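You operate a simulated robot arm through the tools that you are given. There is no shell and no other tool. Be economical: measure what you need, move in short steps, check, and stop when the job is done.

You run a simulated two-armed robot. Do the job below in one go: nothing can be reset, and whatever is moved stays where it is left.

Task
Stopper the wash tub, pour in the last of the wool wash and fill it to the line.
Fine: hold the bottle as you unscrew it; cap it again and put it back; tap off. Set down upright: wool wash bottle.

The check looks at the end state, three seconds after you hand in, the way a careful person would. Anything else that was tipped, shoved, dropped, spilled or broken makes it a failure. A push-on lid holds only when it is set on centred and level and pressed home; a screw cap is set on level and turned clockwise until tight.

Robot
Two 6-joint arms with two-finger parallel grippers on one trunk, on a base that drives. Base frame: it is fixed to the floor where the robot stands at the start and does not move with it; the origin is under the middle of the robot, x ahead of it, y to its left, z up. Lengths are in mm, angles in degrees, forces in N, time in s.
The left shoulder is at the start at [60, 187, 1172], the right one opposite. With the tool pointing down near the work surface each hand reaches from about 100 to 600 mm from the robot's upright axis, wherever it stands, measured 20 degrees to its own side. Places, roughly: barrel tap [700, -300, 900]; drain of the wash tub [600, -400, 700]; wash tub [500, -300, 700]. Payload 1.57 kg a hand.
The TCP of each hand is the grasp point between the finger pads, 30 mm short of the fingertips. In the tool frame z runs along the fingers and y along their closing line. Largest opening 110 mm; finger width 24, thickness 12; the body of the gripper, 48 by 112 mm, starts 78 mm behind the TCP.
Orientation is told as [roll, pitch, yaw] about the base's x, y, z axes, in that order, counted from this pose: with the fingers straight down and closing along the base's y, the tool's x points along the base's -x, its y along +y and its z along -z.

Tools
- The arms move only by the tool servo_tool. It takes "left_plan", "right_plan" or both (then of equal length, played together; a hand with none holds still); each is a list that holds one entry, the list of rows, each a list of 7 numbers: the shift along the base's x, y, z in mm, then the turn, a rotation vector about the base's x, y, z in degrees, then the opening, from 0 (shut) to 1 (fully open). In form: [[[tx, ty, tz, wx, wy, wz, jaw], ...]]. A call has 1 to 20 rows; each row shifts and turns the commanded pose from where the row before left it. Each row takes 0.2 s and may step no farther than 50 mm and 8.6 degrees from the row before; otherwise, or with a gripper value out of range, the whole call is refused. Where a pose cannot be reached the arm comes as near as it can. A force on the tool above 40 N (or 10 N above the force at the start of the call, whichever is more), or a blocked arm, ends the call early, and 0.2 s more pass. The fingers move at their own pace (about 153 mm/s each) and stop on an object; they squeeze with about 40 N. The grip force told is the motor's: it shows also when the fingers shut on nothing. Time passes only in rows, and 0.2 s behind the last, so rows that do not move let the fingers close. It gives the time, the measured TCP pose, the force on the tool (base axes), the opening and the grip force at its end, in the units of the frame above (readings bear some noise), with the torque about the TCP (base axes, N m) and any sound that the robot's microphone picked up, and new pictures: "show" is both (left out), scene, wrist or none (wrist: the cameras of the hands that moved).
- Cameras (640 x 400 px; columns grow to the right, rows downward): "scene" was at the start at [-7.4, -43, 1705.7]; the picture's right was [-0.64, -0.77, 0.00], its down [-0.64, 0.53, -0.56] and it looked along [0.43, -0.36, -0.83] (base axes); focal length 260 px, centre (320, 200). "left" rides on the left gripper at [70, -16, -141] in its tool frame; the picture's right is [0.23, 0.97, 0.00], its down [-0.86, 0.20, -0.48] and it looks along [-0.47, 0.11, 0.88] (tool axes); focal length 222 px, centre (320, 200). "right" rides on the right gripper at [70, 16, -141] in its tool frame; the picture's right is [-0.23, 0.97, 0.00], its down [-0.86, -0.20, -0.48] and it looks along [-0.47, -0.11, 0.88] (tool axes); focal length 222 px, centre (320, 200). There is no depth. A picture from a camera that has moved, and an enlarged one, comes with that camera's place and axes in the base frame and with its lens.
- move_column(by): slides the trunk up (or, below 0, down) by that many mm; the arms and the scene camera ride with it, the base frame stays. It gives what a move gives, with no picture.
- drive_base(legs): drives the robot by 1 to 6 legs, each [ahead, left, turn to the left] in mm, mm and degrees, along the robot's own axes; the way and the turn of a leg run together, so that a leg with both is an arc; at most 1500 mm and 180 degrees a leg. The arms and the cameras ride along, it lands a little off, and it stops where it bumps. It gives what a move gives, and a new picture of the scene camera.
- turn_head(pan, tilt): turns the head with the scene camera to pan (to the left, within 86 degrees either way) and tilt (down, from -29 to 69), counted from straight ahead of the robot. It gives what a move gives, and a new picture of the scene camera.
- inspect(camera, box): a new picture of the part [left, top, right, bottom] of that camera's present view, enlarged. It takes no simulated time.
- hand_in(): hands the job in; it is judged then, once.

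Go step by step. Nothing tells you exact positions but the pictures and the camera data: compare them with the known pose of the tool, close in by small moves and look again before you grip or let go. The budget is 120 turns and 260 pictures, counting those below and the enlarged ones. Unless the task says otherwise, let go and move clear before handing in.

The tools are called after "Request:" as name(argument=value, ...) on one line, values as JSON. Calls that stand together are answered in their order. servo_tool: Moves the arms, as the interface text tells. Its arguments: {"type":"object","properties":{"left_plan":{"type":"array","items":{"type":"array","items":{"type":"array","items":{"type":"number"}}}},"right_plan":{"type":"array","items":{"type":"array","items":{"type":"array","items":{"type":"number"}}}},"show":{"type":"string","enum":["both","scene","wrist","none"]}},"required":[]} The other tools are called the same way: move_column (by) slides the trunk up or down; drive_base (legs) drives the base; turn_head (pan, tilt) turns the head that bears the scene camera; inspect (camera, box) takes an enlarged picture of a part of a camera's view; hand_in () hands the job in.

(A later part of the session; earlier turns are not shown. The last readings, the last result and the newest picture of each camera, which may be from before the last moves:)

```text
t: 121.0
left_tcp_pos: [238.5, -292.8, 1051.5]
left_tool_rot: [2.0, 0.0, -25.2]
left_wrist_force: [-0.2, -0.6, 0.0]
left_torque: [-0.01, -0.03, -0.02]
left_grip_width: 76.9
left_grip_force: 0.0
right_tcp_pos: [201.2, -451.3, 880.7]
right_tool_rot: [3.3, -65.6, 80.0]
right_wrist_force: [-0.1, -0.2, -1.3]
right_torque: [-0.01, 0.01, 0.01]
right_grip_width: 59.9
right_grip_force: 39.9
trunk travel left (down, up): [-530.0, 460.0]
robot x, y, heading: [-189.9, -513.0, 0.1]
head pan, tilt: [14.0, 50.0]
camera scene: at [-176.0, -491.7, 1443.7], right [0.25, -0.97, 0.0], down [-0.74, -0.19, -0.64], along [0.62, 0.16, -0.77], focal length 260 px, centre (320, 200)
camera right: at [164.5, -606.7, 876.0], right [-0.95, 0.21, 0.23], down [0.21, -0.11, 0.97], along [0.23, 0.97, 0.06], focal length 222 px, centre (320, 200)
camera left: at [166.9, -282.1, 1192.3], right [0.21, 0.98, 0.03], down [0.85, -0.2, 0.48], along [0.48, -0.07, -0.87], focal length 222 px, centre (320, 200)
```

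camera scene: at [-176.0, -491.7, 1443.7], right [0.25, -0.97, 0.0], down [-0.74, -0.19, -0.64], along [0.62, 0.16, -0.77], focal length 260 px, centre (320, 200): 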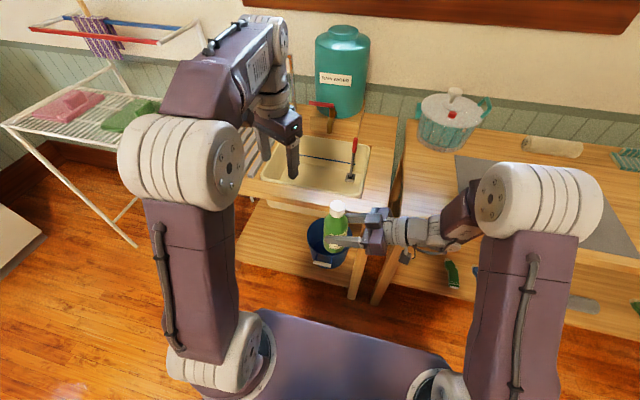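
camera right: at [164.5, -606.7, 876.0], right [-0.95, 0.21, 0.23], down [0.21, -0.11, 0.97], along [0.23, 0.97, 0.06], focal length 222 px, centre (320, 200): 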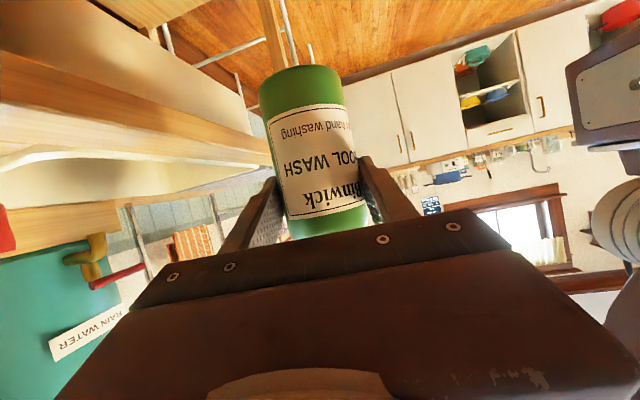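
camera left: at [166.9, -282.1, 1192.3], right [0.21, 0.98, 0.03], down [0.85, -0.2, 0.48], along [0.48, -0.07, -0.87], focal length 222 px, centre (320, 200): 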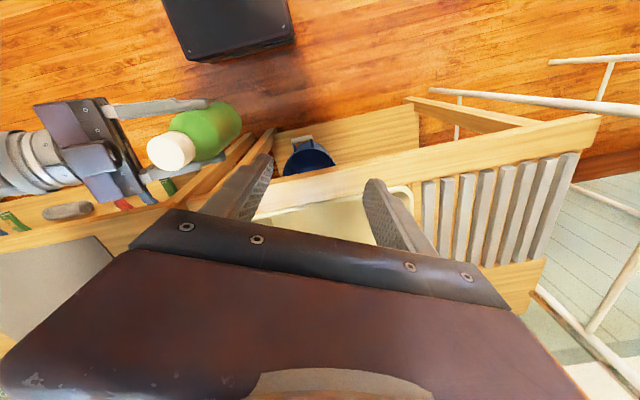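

The cap is around (200, -441), top at about 977. Move the left hand over it, yawing to -90° to leave room for unscrewing.

Request:
servo_tool(left_plan=[[[-5, -18, -1, -1.8, 0.8, -7, 0.6], [-5, -18, -1, 0, 0, -8, 0.6], [-5, -18, -1, 0, 0, -8, 0.6], [-5, -18, -1, 0, 0, -8, 0.6], [-5, -19, -1, 0, 0, -8, 0.6], [-5, -19, -1, 0, 0, -8, 0.6], [-4, -19, -1, 0, 0, -8, 0.6], [-4, -19, -1, 0, 0, -8, 0.6]]], show="both")

Request:
inspect(camera="scene", box=[280, 130, 400, 270])

```text
t: 122.8
left_tcp_pos: [199.9, -441.9, 1043.7]
left_tool_rot: [-0.1, -0.1, -88.3]
left_wrist_force: [-0.3, -1.1, -0.3]
left_torque: [0.04, -0.02, 0.0]
left_grip_width: 66.1
left_grip_force: 0.1
right_tcp_pos: [202.5, -452.3, 881.5]
right_tool_rot: [3.4, -65.6, 80.0]
right_wrist_force: [0.9, -1.2, -1.6]
right_torque: [-0.04, 0.0, 0.01]
right_grip_width: 59.8
right_grip_force: 39.9
trunk travel left (down, up): [-530.0, 460.0]
robot x, y, heading: [-187.3, -512.9, 0.6]
head pan, tilt: [14.0, 50.0]
camera scene: at [-175.8, -492.0, 1443.7], right [0.25, -0.97, 0.0], down [-0.74, -0.19, -0.64], along [0.62, 0.16, -0.77], focal length 260 px, centre (320, 200)
camera left: at [180.3, -371.8, 1185.6], right [0.97, 0.26, 0.0], down [0.23, -0.85, 0.48], along [0.12, -0.46, -0.88], focal length 222 px, centre (320, 200)
```

scene: 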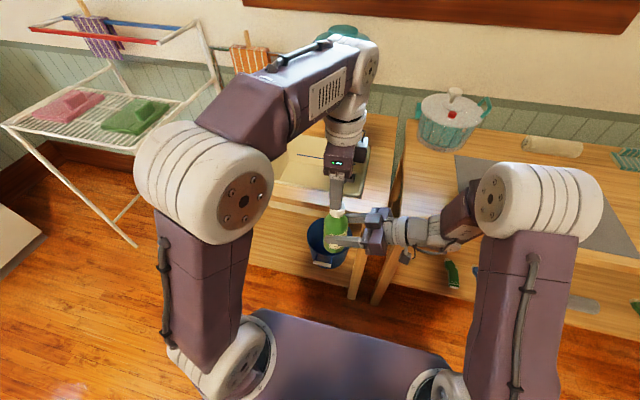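
left: 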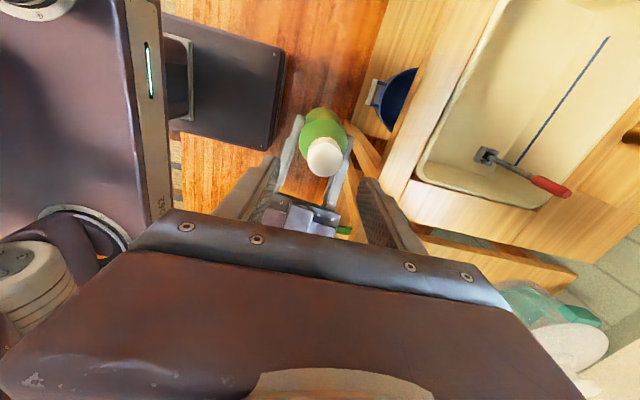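

```text
2.86 times, centred on (340, 200) of scene
camera zoom: at [-175.8, -492.0, 1443.7], right [0.25, -0.97, 0.0], down [-0.74, -0.19, -0.64], along [0.62, 0.16, -0.77], focal length 742 px, centre (263, 200)
```

zoom: 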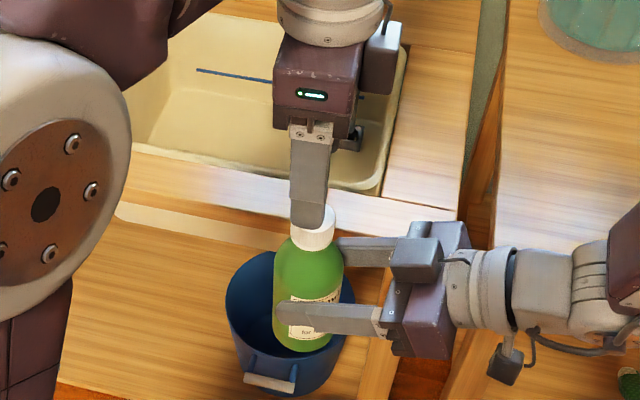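

Align over the cap (y +5) and lower until the fingertips flank it.

Request:
servo_tool(left_plan=[[[0, 3, -20, 0, 0, 0, 0.6], [0, 3, -20, 0, 0, 0, 0.6], [0, 0, -12, 0, 0, 0, 0.6]]], show="wrist")

Request:
inspect(camera="scene", box=[310, 160, 380, 250])

```text
t: 123.7
left_tcp_pos: [200.6, -435.2, 990.9]
left_tool_rot: [-0.1, -0.1, -88.1]
left_wrist_force: [0.7, 0.3, -0.2]
left_torque: [-0.02, 0.02, -0.02]
left_grip_width: 66.0
left_grip_force: 0.1
right_tcp_pos: [201.2, -452.5, 880.0]
right_tool_rot: [3.5, -65.5, 79.9]
right_wrist_force: [0.2, 0.1, -1.2]
right_torque: [-0.02, 0.01, 0.05]
right_grip_width: 59.7
right_grip_force: 40.0
trunk travel left (down, up): [-530.0, 460.0]
robot x, y, heading: [-188.6, -510.6, 0.4]
head pan, tilt: [14.0, 50.0]
camera left: at [182.0, -366.1, 1132.1], right [0.97, 0.26, 0.0], down [0.23, -0.85, 0.48], along [0.12, -0.46, -0.88], focal length 222 px, centre (320, 200)
```

left: 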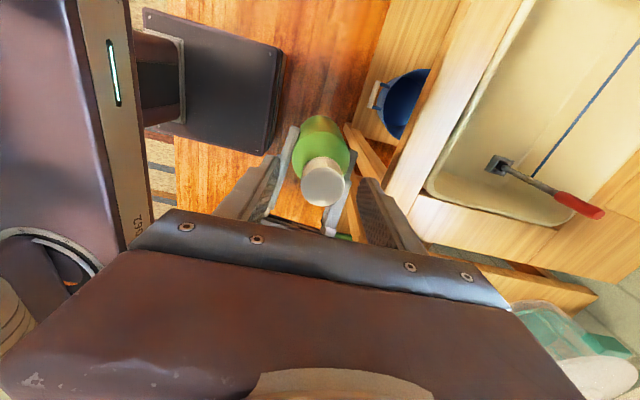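

```text
4.44 times, centred on (345, 205) of scene
camera zoom: at [-175.5, -491.5, 1443.7], right [0.25, -0.97, 0.0], down [-0.74, -0.19, -0.64], along [0.62, 0.16, -0.77], focal length 1154 px, centre (209, 178)
```

zoom: 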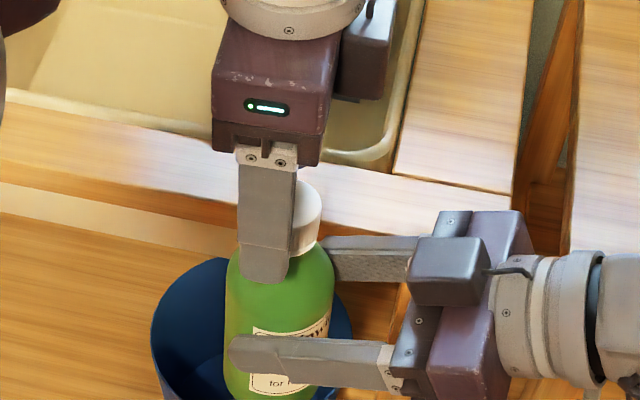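

The cap is within 3 mm of the hand's axis. Small correction, then close on the cap.

Request:
servo_tool(left_plan=[[[3, 2, -2, 0, 0, 0, 0.6], [0, 0, 0, 0, 0, 0, 0.5], [0, 0, 0, 0, 0, 0, 0.4], [0, 0, 0, 0, 0, 0, 0.3], [0, 0, 0, 0, 0, 0, 0.2], [0, 0, 0, 0, 0, 0, 0.2]]], show="wrist")

```text
t: 125.0
left_tcp_pos: [204.7, -432.3, 990.4]
left_tool_rot: [0.0, -0.1, -88.1]
left_wrist_force: [2.7, 1.1, -0.9]
left_torque: [0.04, -0.04, 0.04]
left_grip_width: 32.4
left_grip_force: 40.3
right_tcp_pos: [201.0, -451.1, 880.8]
right_tool_rot: [3.5, -65.5, 80.0]
right_wrist_force: [-1.9, -0.8, -0.9]
right_torque: [0.06, -0.23, 0.0]
right_grip_width: 60.0
right_grip_force: 39.8
trunk travel left (down, up): [-530.0, 460.0]
robot x, y, heading: [-188.7, -510.8, 0.5]
head pan, tilt: [14.0, 50.0]
camera left: at [185.2, -362.9, 1131.0], right [0.97, 0.26, 0.0], down [0.23, -0.85, 0.48], along [0.12, -0.46, -0.88], focal length 222 px, centre (320, 200)
```

left: 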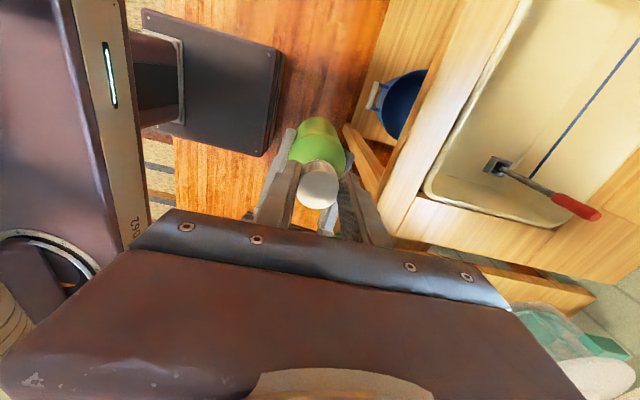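

Gripped on the 32 mm cap. Unscrew counterclockwise by 170°.

Request:
servo_tool(left_plan=[[[0, 0, 0.1, 0, 0, 8.5, 0.2], [0, 0, 0.1, 0, 0, 8.5, 0.2], [0, 0, 0.1, 0, 0, 8.5, 0.2], [0, 0, 0.1, 0, 0, 8.5, 0.2], [0, 0, 0.1, 0, 0, 8.5, 0.2], [0, 0, 0.1, 0, 0, 8.5, 0.2], [0, 0, 0.1, 0, 0, 8.5, 0.2], [0, 0, 0.1, 0, 0, 8.5, 0.2], [0, 0, 0.1, 0, 0, 8.5, 0.2], [0, 0, 0.1, 0, 0, 8.5, 0.2], [0, 0, 0.1, 0, 0, 8.5, 0.2], [0, 0, 0.1, 0, 0, 8.5, 0.2], [0, 0, 0.1, 0, 0, 8.5, 0.2], [0, 0, 0.1, 0, 0, 8.5, 0.2], [0, 0, 0.1, 0, 0, 8.5, 0.2], [0, 0, 0.1, 0, 0, 8.5, 0.2], [0, 0, 0.1, 0, 0, 8.5, 0.2], [0, 0, 0.1, 0, 0, 8.5, 0.2], [0, 0, 0.1, 0, 0, 8.5, 0.2], [0, 0, 0.1, 0, 0, 8.5, 0.2]]], show="wrist")

Request:
inspect(camera="scene", box=[310, 160, 380, 250])

```text
t: 129.2
left_tcp_pos: [205.1, -433.2, 992.4]
left_tool_rot: [-0.1, -0.2, 81.9]
left_wrist_force: [-0.5, -3.6, -0.7]
left_torque: [-0.15, 0.6, -0.07]
left_grip_width: 32.9
left_grip_force: 40.1
right_tcp_pos: [200.0, -452.0, 880.3]
right_tool_rot: [3.4, -65.5, 80.1]
right_wrist_force: [0.5, 3.5, -0.3]
right_torque: [-0.24, -0.6, 0.06]
right_grip_width: 59.7
right_grip_force: 40.0
trunk travel left (down, up): [-530.0, 460.0]
robot x, y, heading: [-191.1, -511.0, 0.1]
head pan, tilt: [14.0, 50.0]
camera left: at [210.5, -504.9, 1132.8], right [-1.0, -0.09, 0.0], down [-0.08, 0.87, 0.48], along [-0.04, 0.48, -0.88], focal length 222 px, centre (320, 200)
```

left: 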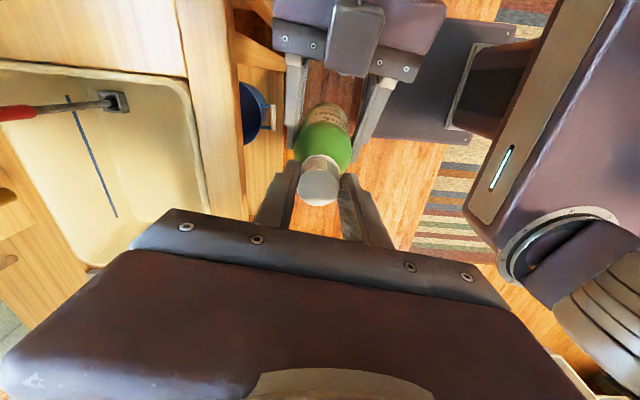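

```text
4.44 times, centred on (345, 205) of scene
camera zoom: at [-175.7, -491.5, 1443.7], right [0.25, -0.97, 0.0], down [-0.74, -0.19, -0.64], along [0.62, 0.16, -0.77], focal length 1154 px, centre (209, 178)
```

zoom: 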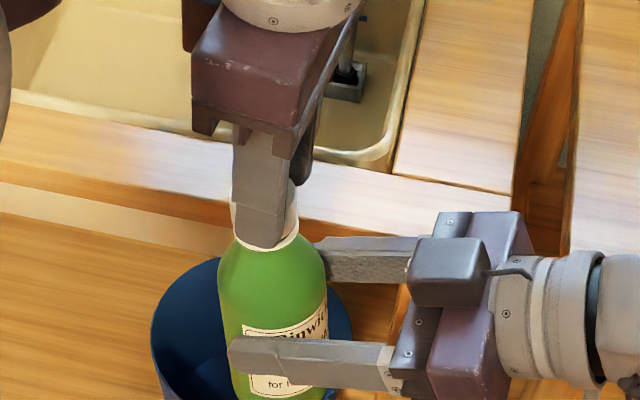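

The cap turned 170°. Test whether it lifts freely.

Request:
servo_tool(left_plan=[[[0, 0, 1, 0, 0, 0, 0.2], [0, 0, 2, 0, 0, 0, 0.2], [0, 0, 0, 0, 0, 0, 0.2]]], show="none")

```text
t: 130.1
left_tcp_pos: [204.2, -433.2, 994.1]
left_tool_rot: [0.0, -0.2, 81.9]
left_wrist_force: [7.9, 0.8, -25.8]
left_torque: [0.04, -0.53, 0.01]
left_grip_width: 33.0
left_grip_force: 39.9
right_tcp_pos: [201.0, -452.5, 882.1]
right_tool_rot: [3.5, -65.8, 80.2]
right_wrist_force: [-8.8, -0.7, 24.9]
right_torque: [0.47, -0.64, 0.2]
right_grip_width: 60.1
right_grip_force: 40.0
trunk travel left (down, up): [-530.0, 460.0]
robot x, y, heading: [-191.6, -514.3, 0.2]
head pan, tilt: [14.0, 50.0]
```

Still threaded. I'll ease back down and keep turning the same way while the wrist allows.

Request:
servo_tool(left_plan=[[[0, 0, -2.5, 0, 0, 0, 0.2], [0, 0, 0.1, 0, 0, 8.5, 0.2], [0, 0, 0.1, 0, 0, 8.5, 0.2], [0, 0, 0.1, 0, 0, 8.5, 0.2], [0, 0, 0.1, 0, 0, 8.5, 0.2], [0, 0, 0.1, 0, 0, 8.5, 0.2], [0, 0, 0.1, 0, 0, 8.5, 0.2], [0, 0, 0.1, 0, 0, 8.5, 0.2], [0, 0, 0.1, 0, 0, 8.5, 0.2], [0, 0, 0.1, 0, 0, 8.5, 0.2], [0, 0, 0.1, 0, 0, 8.5, 0.2], [0, 0, 0.1, 0, 0, 8.5, 0.2], [0, 0, 0.1, 0, 0, 8.5, 0.2], [0, 0, 0.1, 0, 0, 8.5, 0.2], [0, 0, 0.1, 0, 0, 8.5, 0.2], [0, 0, 0.1, 0, 0, 8.5, 0.2], [0, 0, 0.1, 0, 0, 8.5, 0.2], [0, 0, 0.1, 0, 0, 8.5, 0.2], [0, 0, 0.1, 0, 0, 8.5, 0.2], [0, 0, 0, 0, 0, 0, 0.2]]], show="none")

Request:
inspect(camera="scene", box=[310, 160, 380, 250])

```text
t: 134.2
left_tcp_pos: [29.0, -49.2, 964.9]
left_tool_rot: [1.0, 0.0, -126.0]
left_wrist_force: [0.0, 0.2, -0.2]
left_torque: [0.0, 0.0, 0.01]
left_grip_width: 22.0
left_grip_force: 0.0
left hand out of reach, approached as far as the arm can: row 10, 11, 12, 13, 14, 15, 16, 17, 18, 19
right_tcp_pos: [202.1, -452.8, 879.4]
right_tool_rot: [3.6, -65.6, 80.0]
right_wrist_force: [0.1, -0.5, -1.3]
right_torque: [-0.03, -0.02, 0.06]
right_grip_width: 60.4
right_grip_force: 39.9
trunk travel left (down, up): [-530.0, 460.0]
robot x, y, heading: [-189.0, -513.4, 0.4]
head pan, tilt: [14.0, 50.0]
```

```text
4.44 times, centred on (345, 205) of scene
camera zoom: at [-175.0, -491.7, 1443.7], right [0.25, -0.97, 0.0], down [-0.74, -0.19, -0.64], along [0.62, 0.16, -0.77], focal length 1154 px, centre (209, 178)
```

zoom: 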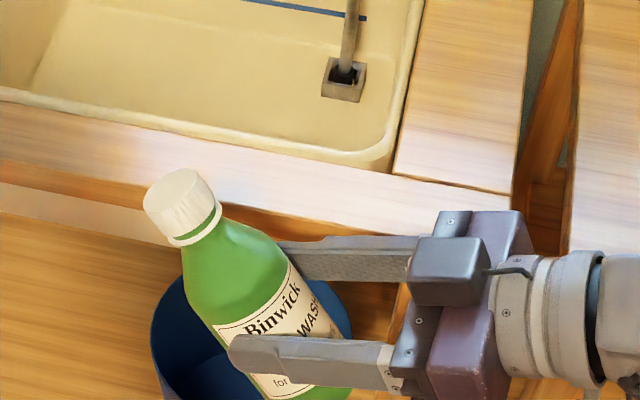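

The wrist ran into its limit and the left hand swung off; the cap is still on but the bottle is tilted in the right grip. I'll right the bottle by rotating the right hand +28° about x and bring the left hand back carefully.

Request:
servo_tool(right_plan=[[[0, 0, 0, 7, 0, 0, 0.4], [0, 0, 0, 7, 0, 0, 0.4], [0, 0, 0, 7, 0, 0, 0.4], [0, 0, 0, 7, 0, 0, 0.4], [0, 0, 0, 0, 0, 0, 0.4]]], left_plan=[[[20, 0, 20, 0, 0, 0, 0.6], [20, 0, 20, 0, 0, 0, 0.6], [20, 0, 20, 0, 0, 0, 0.6], [20, 0, 20, 0, 0, 0, 0.6], [20, 0, 0, 0, 0, 0, 0.6]]], show="both")

Request:
inspect(camera="scene", box=[290, 160, 380, 260])

```text
t: 135.4
left_tcp_pos: [42.1, -1.6, 1041.4]
left_tool_rot: [0.2, -0.2, -125.5]
left_wrist_force: [0.4, -1.1, 0.6]
left_torque: [-0.02, 0.02, 0.01]
left_grip_width: 66.0
left_grip_force: 0.1
left hand out of reach, approached as far as the arm can: row 1, 2, 3, 4, 5
right_tcp_pos: [205.5, -451.7, 882.2]
right_tool_rot: [126.4, -84.2, -41.8]
right_wrist_force: [0.2, 0.4, -1.3]
right_torque: [-0.03, -0.02, 0.01]
right_grip_width: 60.0
right_grip_force: 39.7
right hand out of reach, approached as far as the arm can: row 4
trunk travel left (down, up): [-530.0, 460.0]
robot x, y, heading: [-185.6, -511.1, 0.3]
head pan, tilt: [14.0, 50.0]
camera scene: at [-175.9, -490.7, 1443.7], right [0.25, -0.97, 0.0], down [-0.74, -0.19, -0.64], along [0.62, 0.16, -0.77], focal length 260 px, centre (320, 200)
camera right: at [168.7, -586.0, 805.6], right [-0.95, 0.07, 0.3], down [0.22, -0.55, 0.81], along [0.23, 0.83, 0.51], focal length 222 px, centre (320, 200)
camera left: at [68.6, 65.1, 1183.1], right [0.93, -0.38, 0.0], down [-0.33, -0.81, 0.48], along [-0.18, -0.45, -0.88], focal length 222 px, centre (320, 200)
```

scene: 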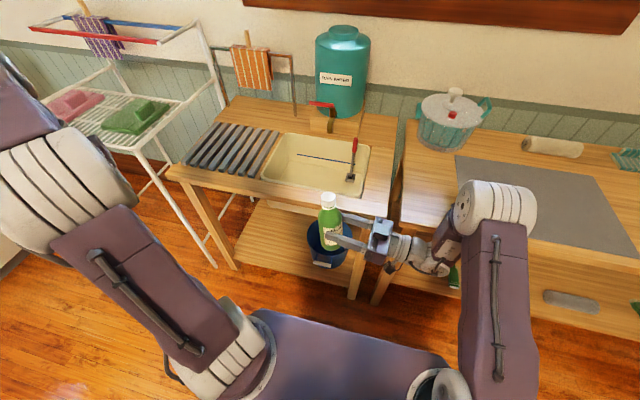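
right: 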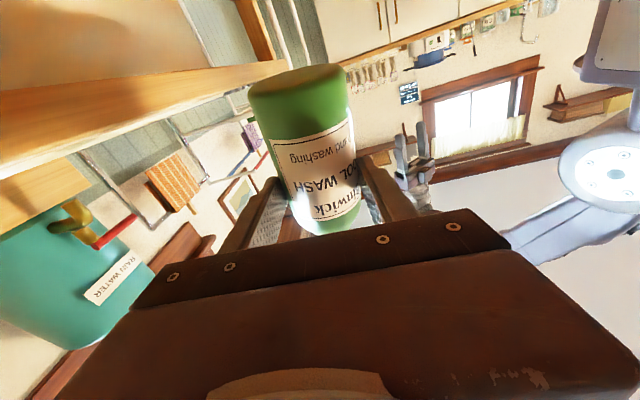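
left: 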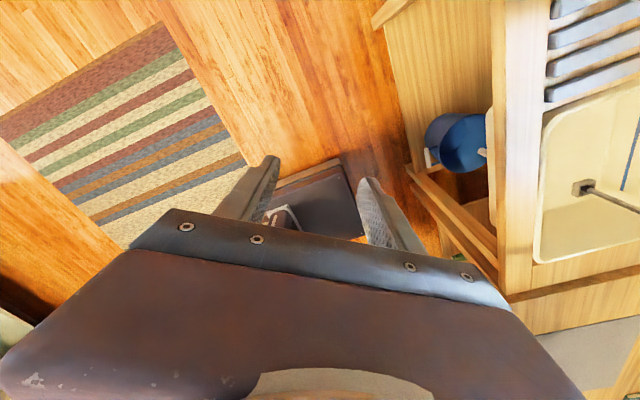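

```text
4.00 times, centred on (335, 210) of scene
camera zoom: at [-175.9, -490.7, 1443.7], right [0.25, -0.97, 0.0], down [-0.74, -0.19, -0.64], along [0.62, 0.16, -0.77], focal length 1038 px, centre (260, 160)
```

zoom: 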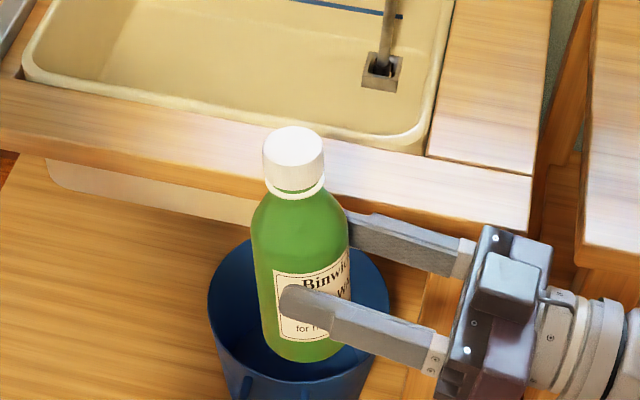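

The left wrist is at its upper turn limit; I'll unwind it clockwise while moving back to the front.

Request:
servo_tool(left_plan=[[[0, 0, 0, 0, 0, -8.5, 0.6], [0, 0, 0, 0, 0, -8.5, 0.6], [0, 0, 0, 0, 0, -8.5, 0.6], [0, -10, 0, 0, 0, -8.5, 0.6], [5, -15, 0, 0, 0, -8.5, 0.6], [10, -20, 0, 0, 0, -8.5, 0.6], [10, -20, 0, 0, 0, -8.5, 0.6], [10, -20, 0, 0, 0, -8.5, 0.6], [10, -20, 0, 0, 0, -8.5, 0.6], [10, -20, 0, 0, 0, -8.5, 0.6], [10, -20, 0, 0, 0, -8.5, 0.6], [10, -20, 0, 0, 0, -8.5, 0.6], [10, -20, 0, 0, 0, -8.5, 0.6], [10, -20, 0, 0, 0, -8.5, 0.6], [10, -20, 0, 0, 0, -8.5, 0.6]]], show="none")

```text
t: 138.7
left_tcp_pos: [148.0, -226.6, 1043.0]
left_tool_rot: [-0.1, -0.3, 107.2]
left_wrist_force: [-0.6, 0.2, 0.0]
left_torque: [-0.02, 0.0, 0.01]
left_grip_width: 66.1
left_grip_force: 0.1
right_tcp_pos: [204.8, -453.8, 882.2]
right_tool_rot: [126.0, -84.2, -41.4]
right_wrist_force: [0.4, -0.4, -0.7]
right_torque: [-0.06, 0.03, 0.01]
right_grip_width: 60.0
right_grip_force: 39.8
trunk travel left (down, up): [-530.0, 460.0]
robot x, y, heading: [-188.5, -513.2, 0.3]
head pan, tilt: [14.0, 50.0]
```

Continue unwinding to about -70° and move above the bottle; also try to straighten the bottle by another 5°.

Request:
servo_tool(left_plan=[[[3, -8, 1, 0, 0, -8.5, 0.6], [3, -8, 1, 0, 0, -8.5, 0.6], [3, -8, 1, 0, 0, -8.5, 0.6], [3, -8, 1, 0, 0, -8.5, 0.6], [3, -8, 1, 0, 0, -8.5, 0.6], [3, -8, 1, 0, 0, -8.5, 0.6], [3, -8, 1, 0, 0, -8.5, 0.6], [3, -8, 1, 0, 0, -8.5, 0.6], [3, -8, 1, 0, 0, -8.5, 0.6], [3, -8, 1, 0, 0, -8.5, 0.6], [3, -8, 1, 0, 0, -8.5, 0.6], [3, -8, 1, 0, 0, -8.5, 0.6], [3, -8, 1, 0, 0, -8.5, 0.6], [3, -8, 1, 0, 0, -8.5, 0.6], [3, -8, 1, 0, 0, -8.5, 0.6], [3, -8, 1, 0, 0, -8.5, 0.6], [3, -8, 1, 0, 0, -8.5, 0.6], [3, -8, 1, 0, 0, -8.5, 0.6], [3, -8, 1, 0, 0, -8.5, 0.6], [3, -8, 1, 0, 0, -8.5, 0.6]]], right_plan=[[[0, 0, 1, 0, 0, 0, 0.4], [0, 0, 1, 0, 0, 0, 0.4], [0, 0, 1, 0, 0, 0, 0.4], [0, 0, 1, 1, 0, 0, 0.4], [0, 0, 1, 1, 0, 0, 0.4], [0, 0, 1, 1, 0, 0, 0.4], [0, 0, 1, 1, 0, 0, 0.4], [0, 0, 1, 1, 0, 0, 0.4], [0, 0, 1, 0, 0, 0, 0.4], [0, 0, 1, 0, 0, 0, 0.4], [0, 0, 0, 0, 0, 0, 0.4], [0, 0, 0, 0, 0, 0, 0.4], [0, 0, 0, 0, 0, 0, 0.4], [0, 0, 0, 0, 0, 0, 0.4], [0, 0, 0, 0, 0, 0, 0.4], [0, 0, 0, 0, 0, 0, 0.4], [0, 0, 0, 0, 0, 0, 0.4], [0, 0, 0, 0, 0, 0, 0.4], [0, 0, 0, 0, 0, 0, 0.4], [0, 0, 0, 0, 0, 0, 0.4]]], show="wrist")

Request:
inspect(camera="scene", box=[290, 140, 380, 260])

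```text
t: 142.8
left_tcp_pos: [208.7, -386.8, 1062.3]
left_tool_rot: [-0.1, -0.1, -62.8]
left_wrist_force: [0.1, -0.1, -0.8]
left_torque: [0.03, 0.02, 0.01]
left_grip_width: 65.9
left_grip_force: 0.0
right_tcp_pos: [207.6, -453.0, 892.3]
right_tool_rot: [148.7, -80.2, -64.0]
right_wrist_force: [0.6, -1.1, -1.0]
right_torque: [-0.03, -0.01, 0.0]
right_grip_width: 60.2
right_grip_force: 40.1
trunk travel left (down, up): [-530.0, 460.0]
robot x, y, heading: [-189.3, -510.6, 0.5]
head pan, tilt: [14.0, 50.0]
camera right: at [171.0, -579.7, 805.0], right [-0.95, 0.05, 0.31], down [0.22, -0.62, 0.76], along [0.23, 0.78, 0.58], focal length 222 px, centre (320, 200)
camera left: at [161.2, -331.4, 1202.9], right [0.76, 0.65, 0.0], down [0.57, -0.67, 0.48], along [0.31, -0.37, -0.88], focal length 222 px, centre (320, 200)
```

right: 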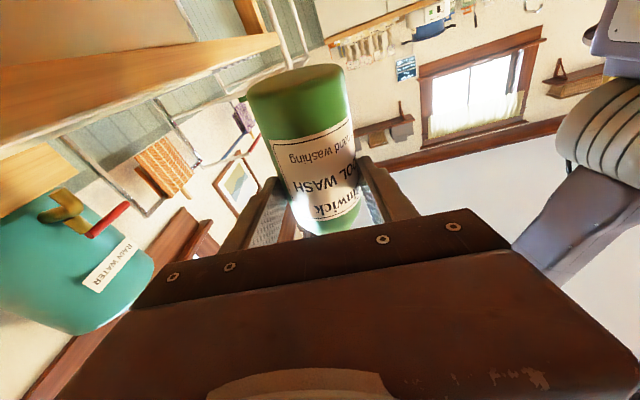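
left: 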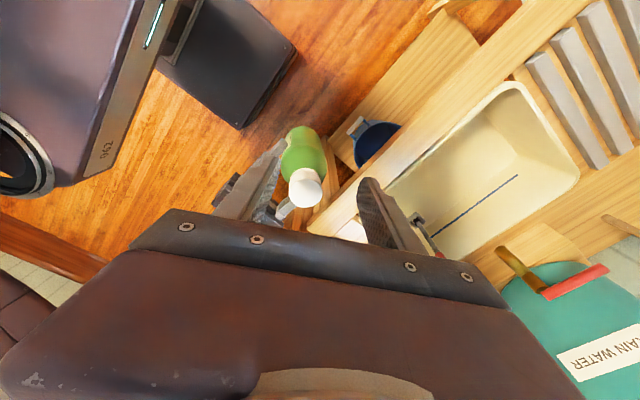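

```text
3.33 times, centred on (335, 200) of scene
camera zoom: at [-175.5, -491.6, 1443.7], right [0.25, -0.97, 0.0], down [-0.74, -0.19, -0.64], along [0.62, 0.16, -0.77], focal length 865 px, centre (270, 200)
```

zoom: 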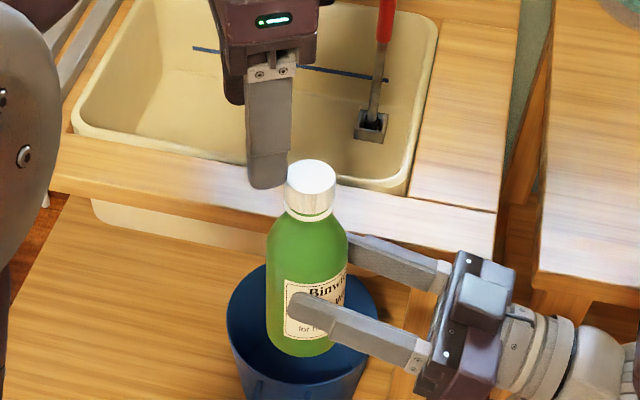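

The bottle is upright again; the cap is about (213, -420, 990). Position the left hand over it at yaw -90.

Request:
servo_tool(left_plan=[[[1, -9, 0, 0, 0, -7, 0.55], [1, -8, 0, 0, 0, -7, 0.55], [1, -8, -10, 0, 0, -7, 0.55], [1, -8, -12, 0, 0, -6.5, 0.55]]], show="wrist")

```text
t: 143.8
left_tcp_pos: [212.6, -419.6, 1039.1]
left_tool_rot: [-0.1, -0.3, -90.3]
left_wrist_force: [0.5, 0.6, 0.5]
left_torque: [-0.02, 0.03, 0.02]
left_grip_width: 60.5
left_grip_force: 0.0
right_tcp_pos: [207.3, -452.9, 893.6]
right_tool_rot: [148.8, -80.2, -64.0]
right_wrist_force: [0.9, 0.1, -0.9]
right_torque: [-0.03, 0.01, 0.01]
right_grip_width: 59.7
right_grip_force: 39.8
trunk travel left (down, up): [-530.0, 460.0]
robot x, y, heading: [-190.2, -511.4, 0.2]
head pan, tilt: [14.0, 50.0]
camera left: at [196.0, -349.1, 1180.3], right [0.97, 0.22, 0.0], down [0.2, -0.85, 0.48], along [0.11, -0.47, -0.88], focal length 222 px, centre (320, 200)
```

left: 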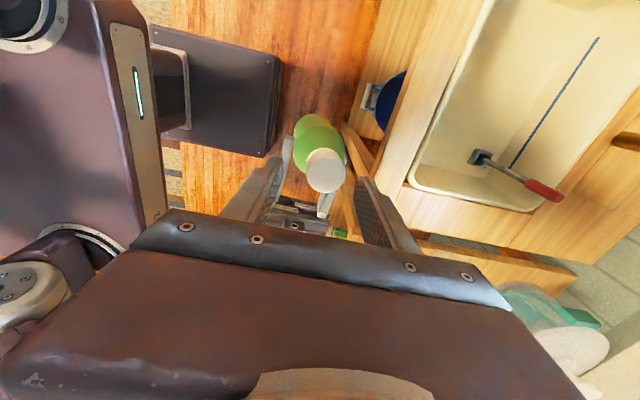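

Correct 5 mm in x and lower onto the cap, then close.

Request:
servo_tool(left_plan=[[[3, 0, -12, 0, 0, 0, 0.55], [2, 0, -12, 0, 0, 0, 0.55], [0, 0, -12, 0, 0, 0, 0.55], [0, 0, 0, 0, 0, 0, 0.45], [0, 0, 0, 0, 0, 0, 0.35], [0, 0, 0, 0, 0, 0, 0.2], [0, 0, 0, 0, 0, 0, 0.2]]], show="wrist")

Request:
inspect(camera="scene", box=[290, 140, 380, 260])

```text
t: 145.4
left_tcp_pos: [217.5, -421.4, 1004.4]
left_tool_rot: [-0.1, -0.2, -90.1]
left_wrist_force: [1.5, -0.4, 0.2]
left_torque: [0.0, 0.24, 0.0]
left_grip_width: 32.6
left_grip_force: 40.5
right_tcp_pos: [207.2, -452.7, 893.2]
right_tool_rot: [149.1, -80.2, -64.2]
right_wrist_force: [-2.1, -0.5, 0.1]
right_torque: [-0.03, -0.54, 0.08]
right_grip_width: 60.0
right_grip_force: 39.8
trunk travel left (down, up): [-530.0, 460.0]
robot x, y, heading: [-191.1, -511.2, 0.3]
head pan, tilt: [14.0, 50.0]
camera left: at [201.6, -351.7, 1145.4], right [0.97, 0.23, 0.0], down [0.2, -0.85, 0.48], along [0.11, -0.47, -0.88], focal length 222 px, centre (320, 200)
```

left: 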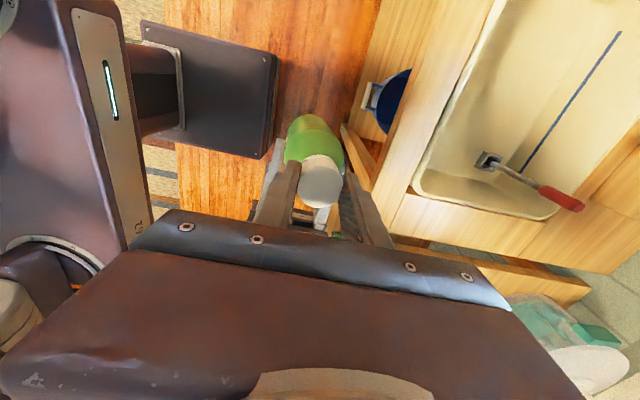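

```text
3.33 times, centred on (335, 200) of scene
camera zoom: at [-175.7, -491.4, 1443.7], right [0.25, -0.97, 0.0], down [-0.74, -0.19, -0.64], along [0.62, 0.16, -0.77], focal length 865 px, centre (270, 200)
```

zoom: 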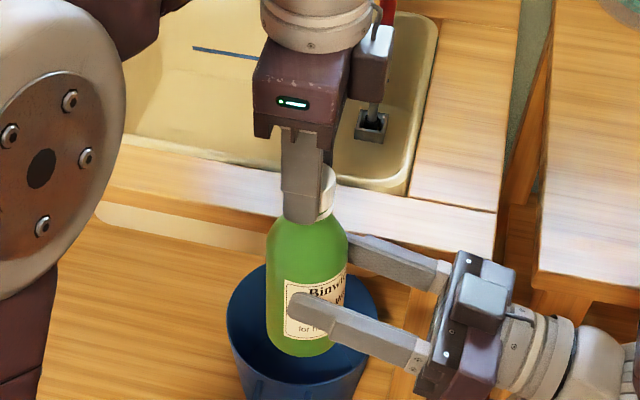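

Gripped. Unscrew another 170°.

Request:
servo_tool(left_plan=[[[0, 0, 0.1, 0, 0, 8.5, 0.2], [0, 0, 0.1, 0, 0, 8.5, 0.2], [0, 0, 0.1, 0, 0, 8.5, 0.2], [0, 0, 0.1, 0, 0, 8.5, 0.2], [0, 0, 0.1, 0, 0, 8.5, 0.2], [0, 0, 0.1, 0, 0, 8.5, 0.2], [0, 0, 0.1, 0, 0, 8.5, 0.2], [0, 0, 0.1, 0, 0, 8.5, 0.2], [0, 0, 0.1, 0, 0, 8.5, 0.2], [0, 0, 0.1, 0, 0, 8.5, 0.2], [0, 0, 0.1, 0, 0, 8.5, 0.2], [0, 0, 0.1, 0, 0, 8.5, 0.2], [0, 0, 0.1, 0, 0, 8.5, 0.2], [0, 0, 0.1, 0, 0, 8.5, 0.2], [0, 0, 0.1, 0, 0, 8.5, 0.2], [0, 0, 0.1, 0, 0, 8.5, 0.2], [0, 0, 0.1, 0, 0, 8.5, 0.2], [0, 0, 0.1, 0, 0, 8.5, 0.2], [0, 0, 0.1, 0, 0, 8.5, 0.2], [0, 0, 0.1, 0, 0, 8.5, 0.2]]], show="none")

Request:
servo_tool(left_plan=[[[0, 0, 1, 0, 0, 0, 0.2], [0, 0, 1.5, 0, 0, 0, 0.2], [0, 0, 0, 0, 0, 0, 0.2]]], show="none")

Request:
inspect(camera="scene", box=[290, 140, 380, 260])

```text
t: 149.7
left_tcp_pos: [215.4, -420.4, 1007.0]
left_tool_rot: [-0.1, -0.2, 80.1]
left_wrist_force: [4.0, -4.8, -0.9]
left_torque: [-0.1, -0.09, -0.03]
left_grip_width: 33.3
left_grip_force: 40.4
right_tcp_pos: [207.8, -451.9, 893.6]
right_tool_rot: [149.0, -80.1, -64.3]
right_wrist_force: [-4.4, 5.1, -0.9]
right_torque: [-0.42, -0.43, 0.23]
right_grip_width: 59.7
right_grip_force: 40.0
trunk travel left (down, up): [-530.0, 460.0]
robot x, y, heading: [-186.7, -512.7, 0.4]
head pan, tilt: [14.0, 50.0]
```

```text
t: 150.4
left_tcp_pos: [216.5, -419.1, 1008.0]
left_tool_rot: [0.0, -0.1, 79.8]
left_wrist_force: [2.6, -5.7, -4.5]
left_torque: [-0.11, -0.02, 0.02]
left_grip_width: 33.3
left_grip_force: 39.9
right_tcp_pos: [207.7, -453.5, 893.5]
right_tool_rot: [149.0, -80.2, -64.3]
right_wrist_force: [-3.2, 5.8, 3.4]
right_torque: [-0.45, -0.33, 0.15]
right_grip_width: 59.9
right_grip_force: 39.2
trunk travel left (down, up): [-530.0, 460.0]
robot x, y, heading: [-189.8, -514.2, 0.4]
head pan, tilt: [14.0, 50.0]
```

```text
3.33 times, centred on (335, 200) of scene
camera zoom: at [-175.7, -491.4, 1443.7], right [0.25, -0.97, 0.0], down [-0.74, -0.19, -0.64], along [0.62, 0.16, -0.77], focal length 865 px, centre (270, 200)
```

zoom: 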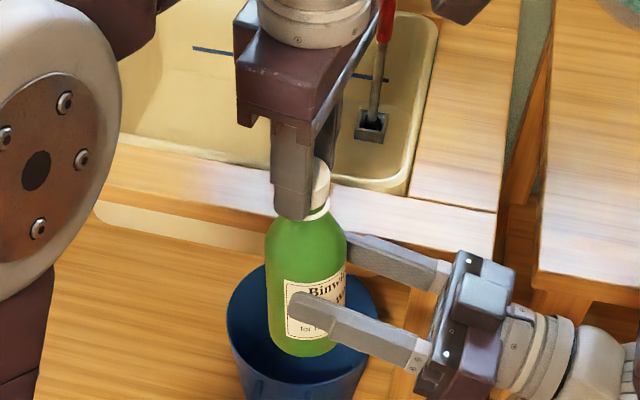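

The pull is now only ~4 N for 2.5 mm; lift further.

Request:
servo_tool(left_plan=[[[0, 0, 2, 0, 0, 0, 0.2], [0, 0, 3, 0, 0, 0, 0.2], [0, 0, 0, 0, 0, 0, 0.2]]], show="none")

Request:
inspect(camera="scene", box=[310, 160, 370, 230])

```text
t: 151.2
left_tcp_pos: [217.3, -419.2, 1013.7]
left_tool_rot: [-0.1, -0.2, 79.9]
left_wrist_force: [5.2, -2.3, -2.1]
left_torque: [-0.02, -0.14, 0.03]
left_grip_width: 33.2
left_grip_force: 39.7
right_tcp_pos: [207.1, -452.7, 893.3]
right_tool_rot: [148.6, -80.2, -63.8]
right_wrist_force: [-4.1, 0.6, -0.1]
right_torque: [-0.12, -0.44, 0.15]
right_grip_width: 59.8
right_grip_force: 40.5
trunk travel left (down, up): [-530.0, 460.0]
robot x, y, heading: [-187.0, -516.9, 0.1]
head pan, tilt: [14.0, 50.0]
```

```text
5.71 times, centred on (340, 195) of scene
camera zoom: at [-175.6, -491.4, 1443.7], right [0.25, -0.97, 0.0], down [-0.74, -0.19, -0.64], along [0.62, 0.16, -0.77], focal length 1483 px, centre (206, 229)
```

zoom: 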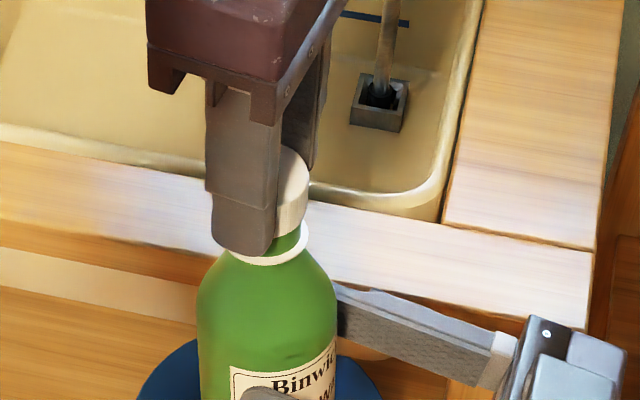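

The cap is off. I'll lift it clear and move it to the left, keeping it gripped, then raise the trunk and drive so the bottle is over the tub.

Request:
servo_tool(left_plan=[[[0, 0, 15, 0, 0, 0, 0.2], [0, 0, 25, 0, 0, 0, 0.2], [0, 35, 10, 0, 0, 0, 0.2], [0, 45, 0, 0, 0, 0, 0.2], [0, 45, 0, 0, 0, 0, 0.2], [0, 45, 0, 0, 0, 0, 0.2]]], show="none")

Request:
move_column(by=80)

Request:
drive_base(legs=[[180, 0, 0], [0, 120, 0]])

```text
t: 152.7
left_tcp_pos: [216.9, -249.0, 1061.3]
left_tool_rot: [0.0, -0.1, 79.8]
left_wrist_force: [0.0, -0.5, -0.2]
left_torque: [-0.01, 0.01, -0.02]
left_grip_width: 33.4
left_grip_force: 39.6
right_tcp_pos: [207.1, -451.8, 892.3]
right_tool_rot: [148.6, -80.2, -63.9]
right_wrist_force: [-0.4, 0.0, -0.7]
right_torque: [-0.01, 0.0, 0.05]
right_grip_width: 59.8
right_grip_force: 40.2
trunk travel left (down, up): [-530.0, 460.0]
robot x, y, heading: [-186.9, -512.2, 0.4]
head pan, tilt: [14.0, 50.0]
```

```text
t: 153.8
left_tcp_pos: [216.2, -249.6, 1140.7]
left_tool_rot: [0.0, -0.2, 79.9]
left_wrist_force: [0.3, -0.4, -0.1]
left_torque: [0.01, 0.0, -0.02]
left_grip_width: 33.2
left_grip_force: 40.4
right_tcp_pos: [206.7, -452.8, 972.2]
right_tool_rot: [148.8, -80.2, -64.0]
right_wrist_force: [0.1, -0.7, -0.9]
right_torque: [-0.05, 0.0, -0.01]
right_grip_width: 59.8
right_grip_force: 39.8
trunk travel left (down, up): [-610.0, 380.0]
robot x, y, heading: [-190.6, -513.9, 0.3]
head pan, tilt: [14.0, 50.0]
```

```text
t: 156.2
left_tcp_pos: [393.2, -128.0, 1141.1]
left_tool_rot: [-0.1, -0.2, 79.9]
left_wrist_force: [-0.5, 0.1, -0.6]
left_torque: [-0.03, -0.04, 0.01]
left_grip_width: 33.1
left_grip_force: 39.8
right_tcp_pos: [383.6, -330.3, 972.6]
right_tool_rot: [148.9, -80.1, -64.2]
right_wrist_force: [-0.4, -0.8, -0.1]
right_torque: [-0.03, -0.01, 0.01]
right_grip_width: 59.9
right_grip_force: 39.8
trunk travel left (down, up): [-610.0, 380.0]
robot x, y, heading: [-8.7, -392.3, 0.3]
head pan, tilt: [14.0, 50.0]
camera scene: at [0.6, -369.1, 1523.7], right [0.24, -0.97, 0.0], down [-0.74, -0.19, -0.64], along [0.62, 0.16, -0.77], focal length 260 px, centre (320, 200)
```

scene: 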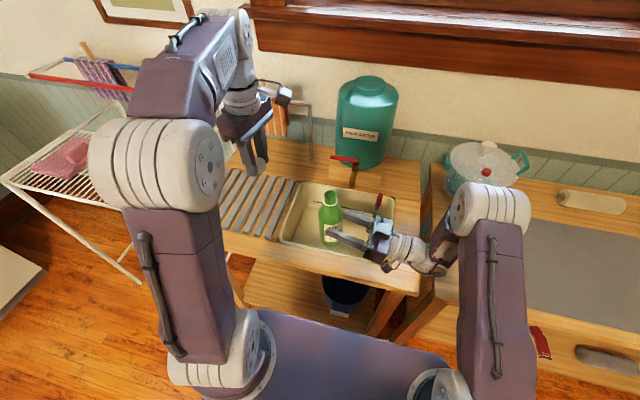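

The open bottle is above the tub. Tilt it forward about y: first 85°.

Request:
servo_tool(right_plan=[[[2, 0, 0, 0, 8.5, 0, 0.4], [2, 0, 0, 0, 8.5, 0, 0.4], [2, 0, 0, 0, 8.5, 0, 0.4], [2, 0, 0, 0, 8.5, 0, 0.4], [2, 0, 0, 0, 8.5, 0, 0.4], [2, 0, -2, 0, 8.5, 0, 0.4], [2, 0, -2, 0, 8.5, 0, 0.4], [2, 0, -2, 0, 8.5, 0, 0.4], [2, 0, -2, 0, 8.5, 0, 0.4], [2, 0, -2, 0, 8.5, 0, 0.4]]], show="scene")

```text
t: 158.4
left_tcp_pos: [395.6, -127.9, 1141.7]
left_tool_rot: [-0.1, -0.1, 79.9]
left_wrist_force: [0.5, 0.0, -0.6]
left_torque: [0.03, -0.01, -0.01]
left_grip_width: 33.4
left_grip_force: 40.5
right_tcp_pos: [403.6, -329.8, 962.8]
right_tool_rot: [85.1, -0.5, -8.8]
right_wrist_force: [0.0, 0.2, -0.8]
right_torque: [-0.01, -0.01, 0.0]
right_grip_width: 59.7
right_grip_force: 39.7
trunk travel left (down, up): [-610.0, 380.0]
robot x, y, heading: [-11.6, -393.2, 0.0]
head pan, tilt: [14.0, 50.0]
camera scene: at [1.0, -368.6, 1523.7], right [0.24, -0.97, 0.0], down [-0.74, -0.19, -0.64], along [0.62, 0.16, -0.77], focal length 260 px, centre (320, 200)
```

scene: 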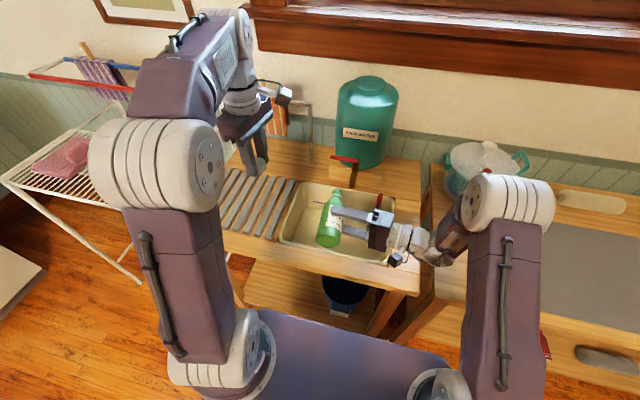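

Good. Tilt another 51° and hold there for it to run out.

Request:
servo_tool(right_plan=[[[0, 0, 0, 0, 8.5, 0, 0.4], [0, 0, 0, 0, 8.5, 0, 0.4], [0, 0, 0, 0, 8.5, 0, 0.4], [0, 0, 0, 0, 8.5, 0, 0.4], [0, 0, 0, 0, 8.5, 0, 0.4], [0, 0, 0, 0, 8.5, 0, 0.4], [0, 0, 0, 0, 0, 0, 0.4], [0, 0, 0, 0, 0, 0, 0.4], [0, 0, 0, 0, 0, 0, 0.4], [0, 0, 0, 0, 0, 0, 0.4], [0, 0, 0, 0, 0, 0, 0.4], [0, 0, 0, 0, 0, 0, 0.4], [0, 0, 0, 0, 0, 0, 0.4], [0, 0, 0, 0, 0, 0, 0.4], [0, 0, 0, 0, 0, 0, 0.4], [0, 0, 0, 0, 0, 0, 0.4]]], show="none")

Request:
inspect(camera="scene", box=[260, 140, 420, 280])

```text
t: 161.8
left_tcp_pos: [393.5, -127.7, 1140.8]
left_tool_rot: [-0.1, -0.2, 79.8]
left_wrist_force: [0.6, -0.1, -0.5]
left_torque: [-0.02, -0.04, 0.03]
left_grip_width: 32.8
left_grip_force: 40.1
right_tcp_pos: [403.5, -331.1, 962.1]
right_tool_rot: [74.6, 49.4, -13.7]
right_wrist_force: [-0.2, -0.3, -0.3]
right_torque: [-0.01, 0.0, 0.03]
right_grip_width: 59.5
right_grip_force: 40.0
trunk travel left (down, up): [-610.0, 380.0]
robot x, y, heading: [-12.0, -389.9, 0.1]
head pan, tilt: [14.0, 50.0]
```

```text
2.86 times, centred on (340, 210) of scene
camera zoom: at [0.9, -368.7, 1523.7], right [0.24, -0.97, 0.0], down [-0.74, -0.19, -0.64], along [0.62, 0.16, -0.77], focal length 742 px, centre (263, 171)
```

zoom: 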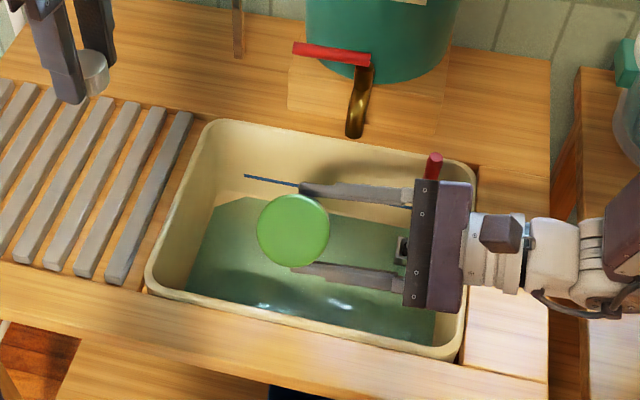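

The wash has run into the tub. Tilt 25° more to drain the last drops, wait, then bring the bottle upright again.

Request:
servo_tool(right_plan=[[[0, 0, 0, 0, 8.5, 0, 0.4], [0, 0, 0, 0, 8.5, 0, 0.4], [0, 0, 0, 0, 8, 0, 0.4], [0, 0, 0, 0, 0, 0, 0.4], [0, 0, 0, 0, 0, 0, 0.4], [0, 0, 0, 0, 0, 0, 0.4], [0, 0, 0, 0, 0, 0, 0.4], [0, 0, 0, 0, 0, 0, 0.4], [0, 0, 0, 0, 0, 0, 0.4], [0, 0, 0, 0, 0, 0, 0.4], [0, 0, 0, 0, 0, 0, 0.4], [0, 0, 0, 0, 0, 0, 0.4], [0, 0, 0, 0, 0, 0, 0.4], [0, 0, 0, 0, 0, 0, 0.4], [0, 0, 0, 0, 0, 0, 0.4], [0, 0, 0, 0, 0, 0, 0.4], [0, 0, 0, 0, 0, 0, 0.4], [0, 0, 0, 0, -8, 0, 0.4], [0, 0, 0, 0, -8.5, 0, 0.4], [0, 0, 0, 0, -8.5, 0, 0.4]]], show="none")

Request:
servo_tool(right_plan=[[[0, 0, 0, 0, -8.5, 0, 0.4], [0, 0, 0, 0, -8.5, 0, 0.4], [0, 0, 0, 0, -8.5, 0, 0.4], [0, 0, 0, 0, -8.5, 0, 0.4], [0, 0, 0, 0, -8.5, 0, 0.4], [0, 0, 0, 0, -8.5, 0, 0.4], [-2, 0, 2, 0, -8.5, 0, 0.4], [-2, 0, 2, 0, -8.5, 0, 0.4], [-2, 0, 2, 0, -8.5, 0, 0.4], [-2, 0, 2, 0, -8.5, 0, 0.4], [-2, 0, 2, 0, -8.5, 0, 0.4], [-2, 0, 0, 0, -8.5, 0, 0.4], [-2, 0, 0, 0, -8.5, 0, 0.4], [-2, 0, 0, 0, -8.5, 0, 0.4], [-2, 0, 0, 0, -8.5, 0, 0.4], [-2, 0, 0, 0, -8.5, 0, 0.4]]], show="scene")

Request:
inspect(camera="scene", box=[260, 140, 420, 280])

```text
t: 166.0
left_tcp_pos: [394.7, -127.3, 1142.3]
left_tool_rot: [-0.1, -0.2, 79.8]
left_wrist_force: [-0.5, 0.5, -0.1]
left_torque: [0.02, 0.05, -0.01]
left_grip_width: 32.9
left_grip_force: 39.9
right_tcp_pos: [404.7, -331.1, 963.7]
right_tool_rot: [74.7, 49.2, -13.6]
right_wrist_force: [-0.4, -0.5, -0.7]
right_torque: [-0.04, 0.02, 0.01]
right_grip_width: 59.6
right_grip_force: 39.9
trunk travel left (down, up): [-610.0, 380.0]
robot x, y, heading: [-13.0, -388.1, -0.2]
head pan, tilt: [14.0, 50.0]
```

```text
t: 169.4
left_tcp_pos: [394.2, -128.0, 1141.4]
left_tool_rot: [-0.1, -0.2, 79.8]
left_wrist_force: [-0.1, 0.0, 0.2]
left_torque: [-0.01, 0.0, -0.02]
left_grip_width: 33.1
left_grip_force: 40.2
right_tcp_pos: [384.8, -330.1, 973.6]
right_tool_rot: [149.7, -80.2, -65.0]
right_wrist_force: [0.8, -0.7, -1.0]
right_torque: [-0.04, 0.04, -0.02]
right_grip_width: 59.9
right_grip_force: 39.7
trunk travel left (down, up): [-610.0, 380.0]
robot x, y, heading: [-11.2, -387.4, 0.4]
head pan, tilt: [14.0, 50.0]
camera scene: at [1.1, -368.7, 1523.7], right [0.24, -0.97, 0.0], down [-0.74, -0.19, -0.64], along [0.62, 0.16, -0.77], focal length 260 px, centre (320, 200)
```

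scene: 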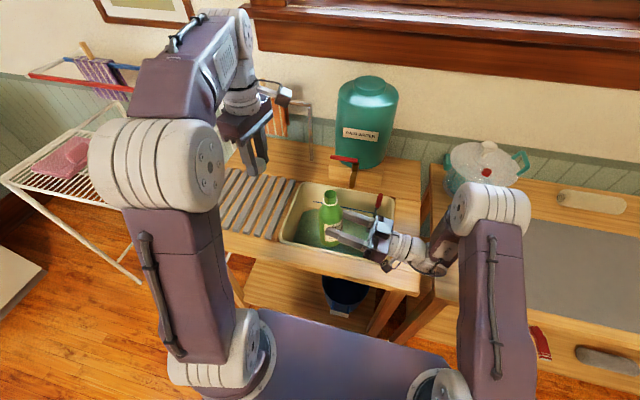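

```text
2.86 times, centred on (340, 210) of scene
camera zoom: at [1.1, -368.7, 1523.7], right [0.24, -0.97, 0.0], down [-0.74, -0.19, -0.64], along [0.62, 0.16, -0.77], focal length 742 px, centre (263, 171)
```

zoom: 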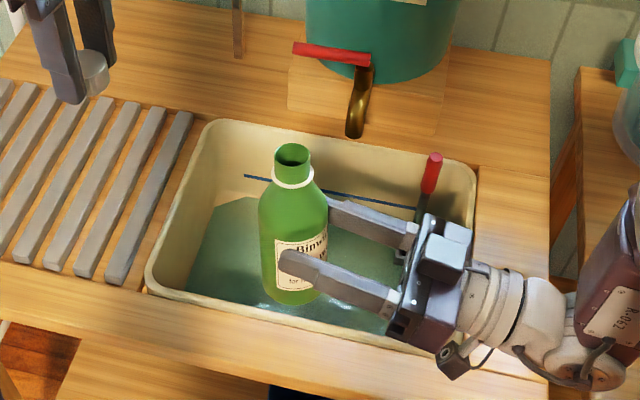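

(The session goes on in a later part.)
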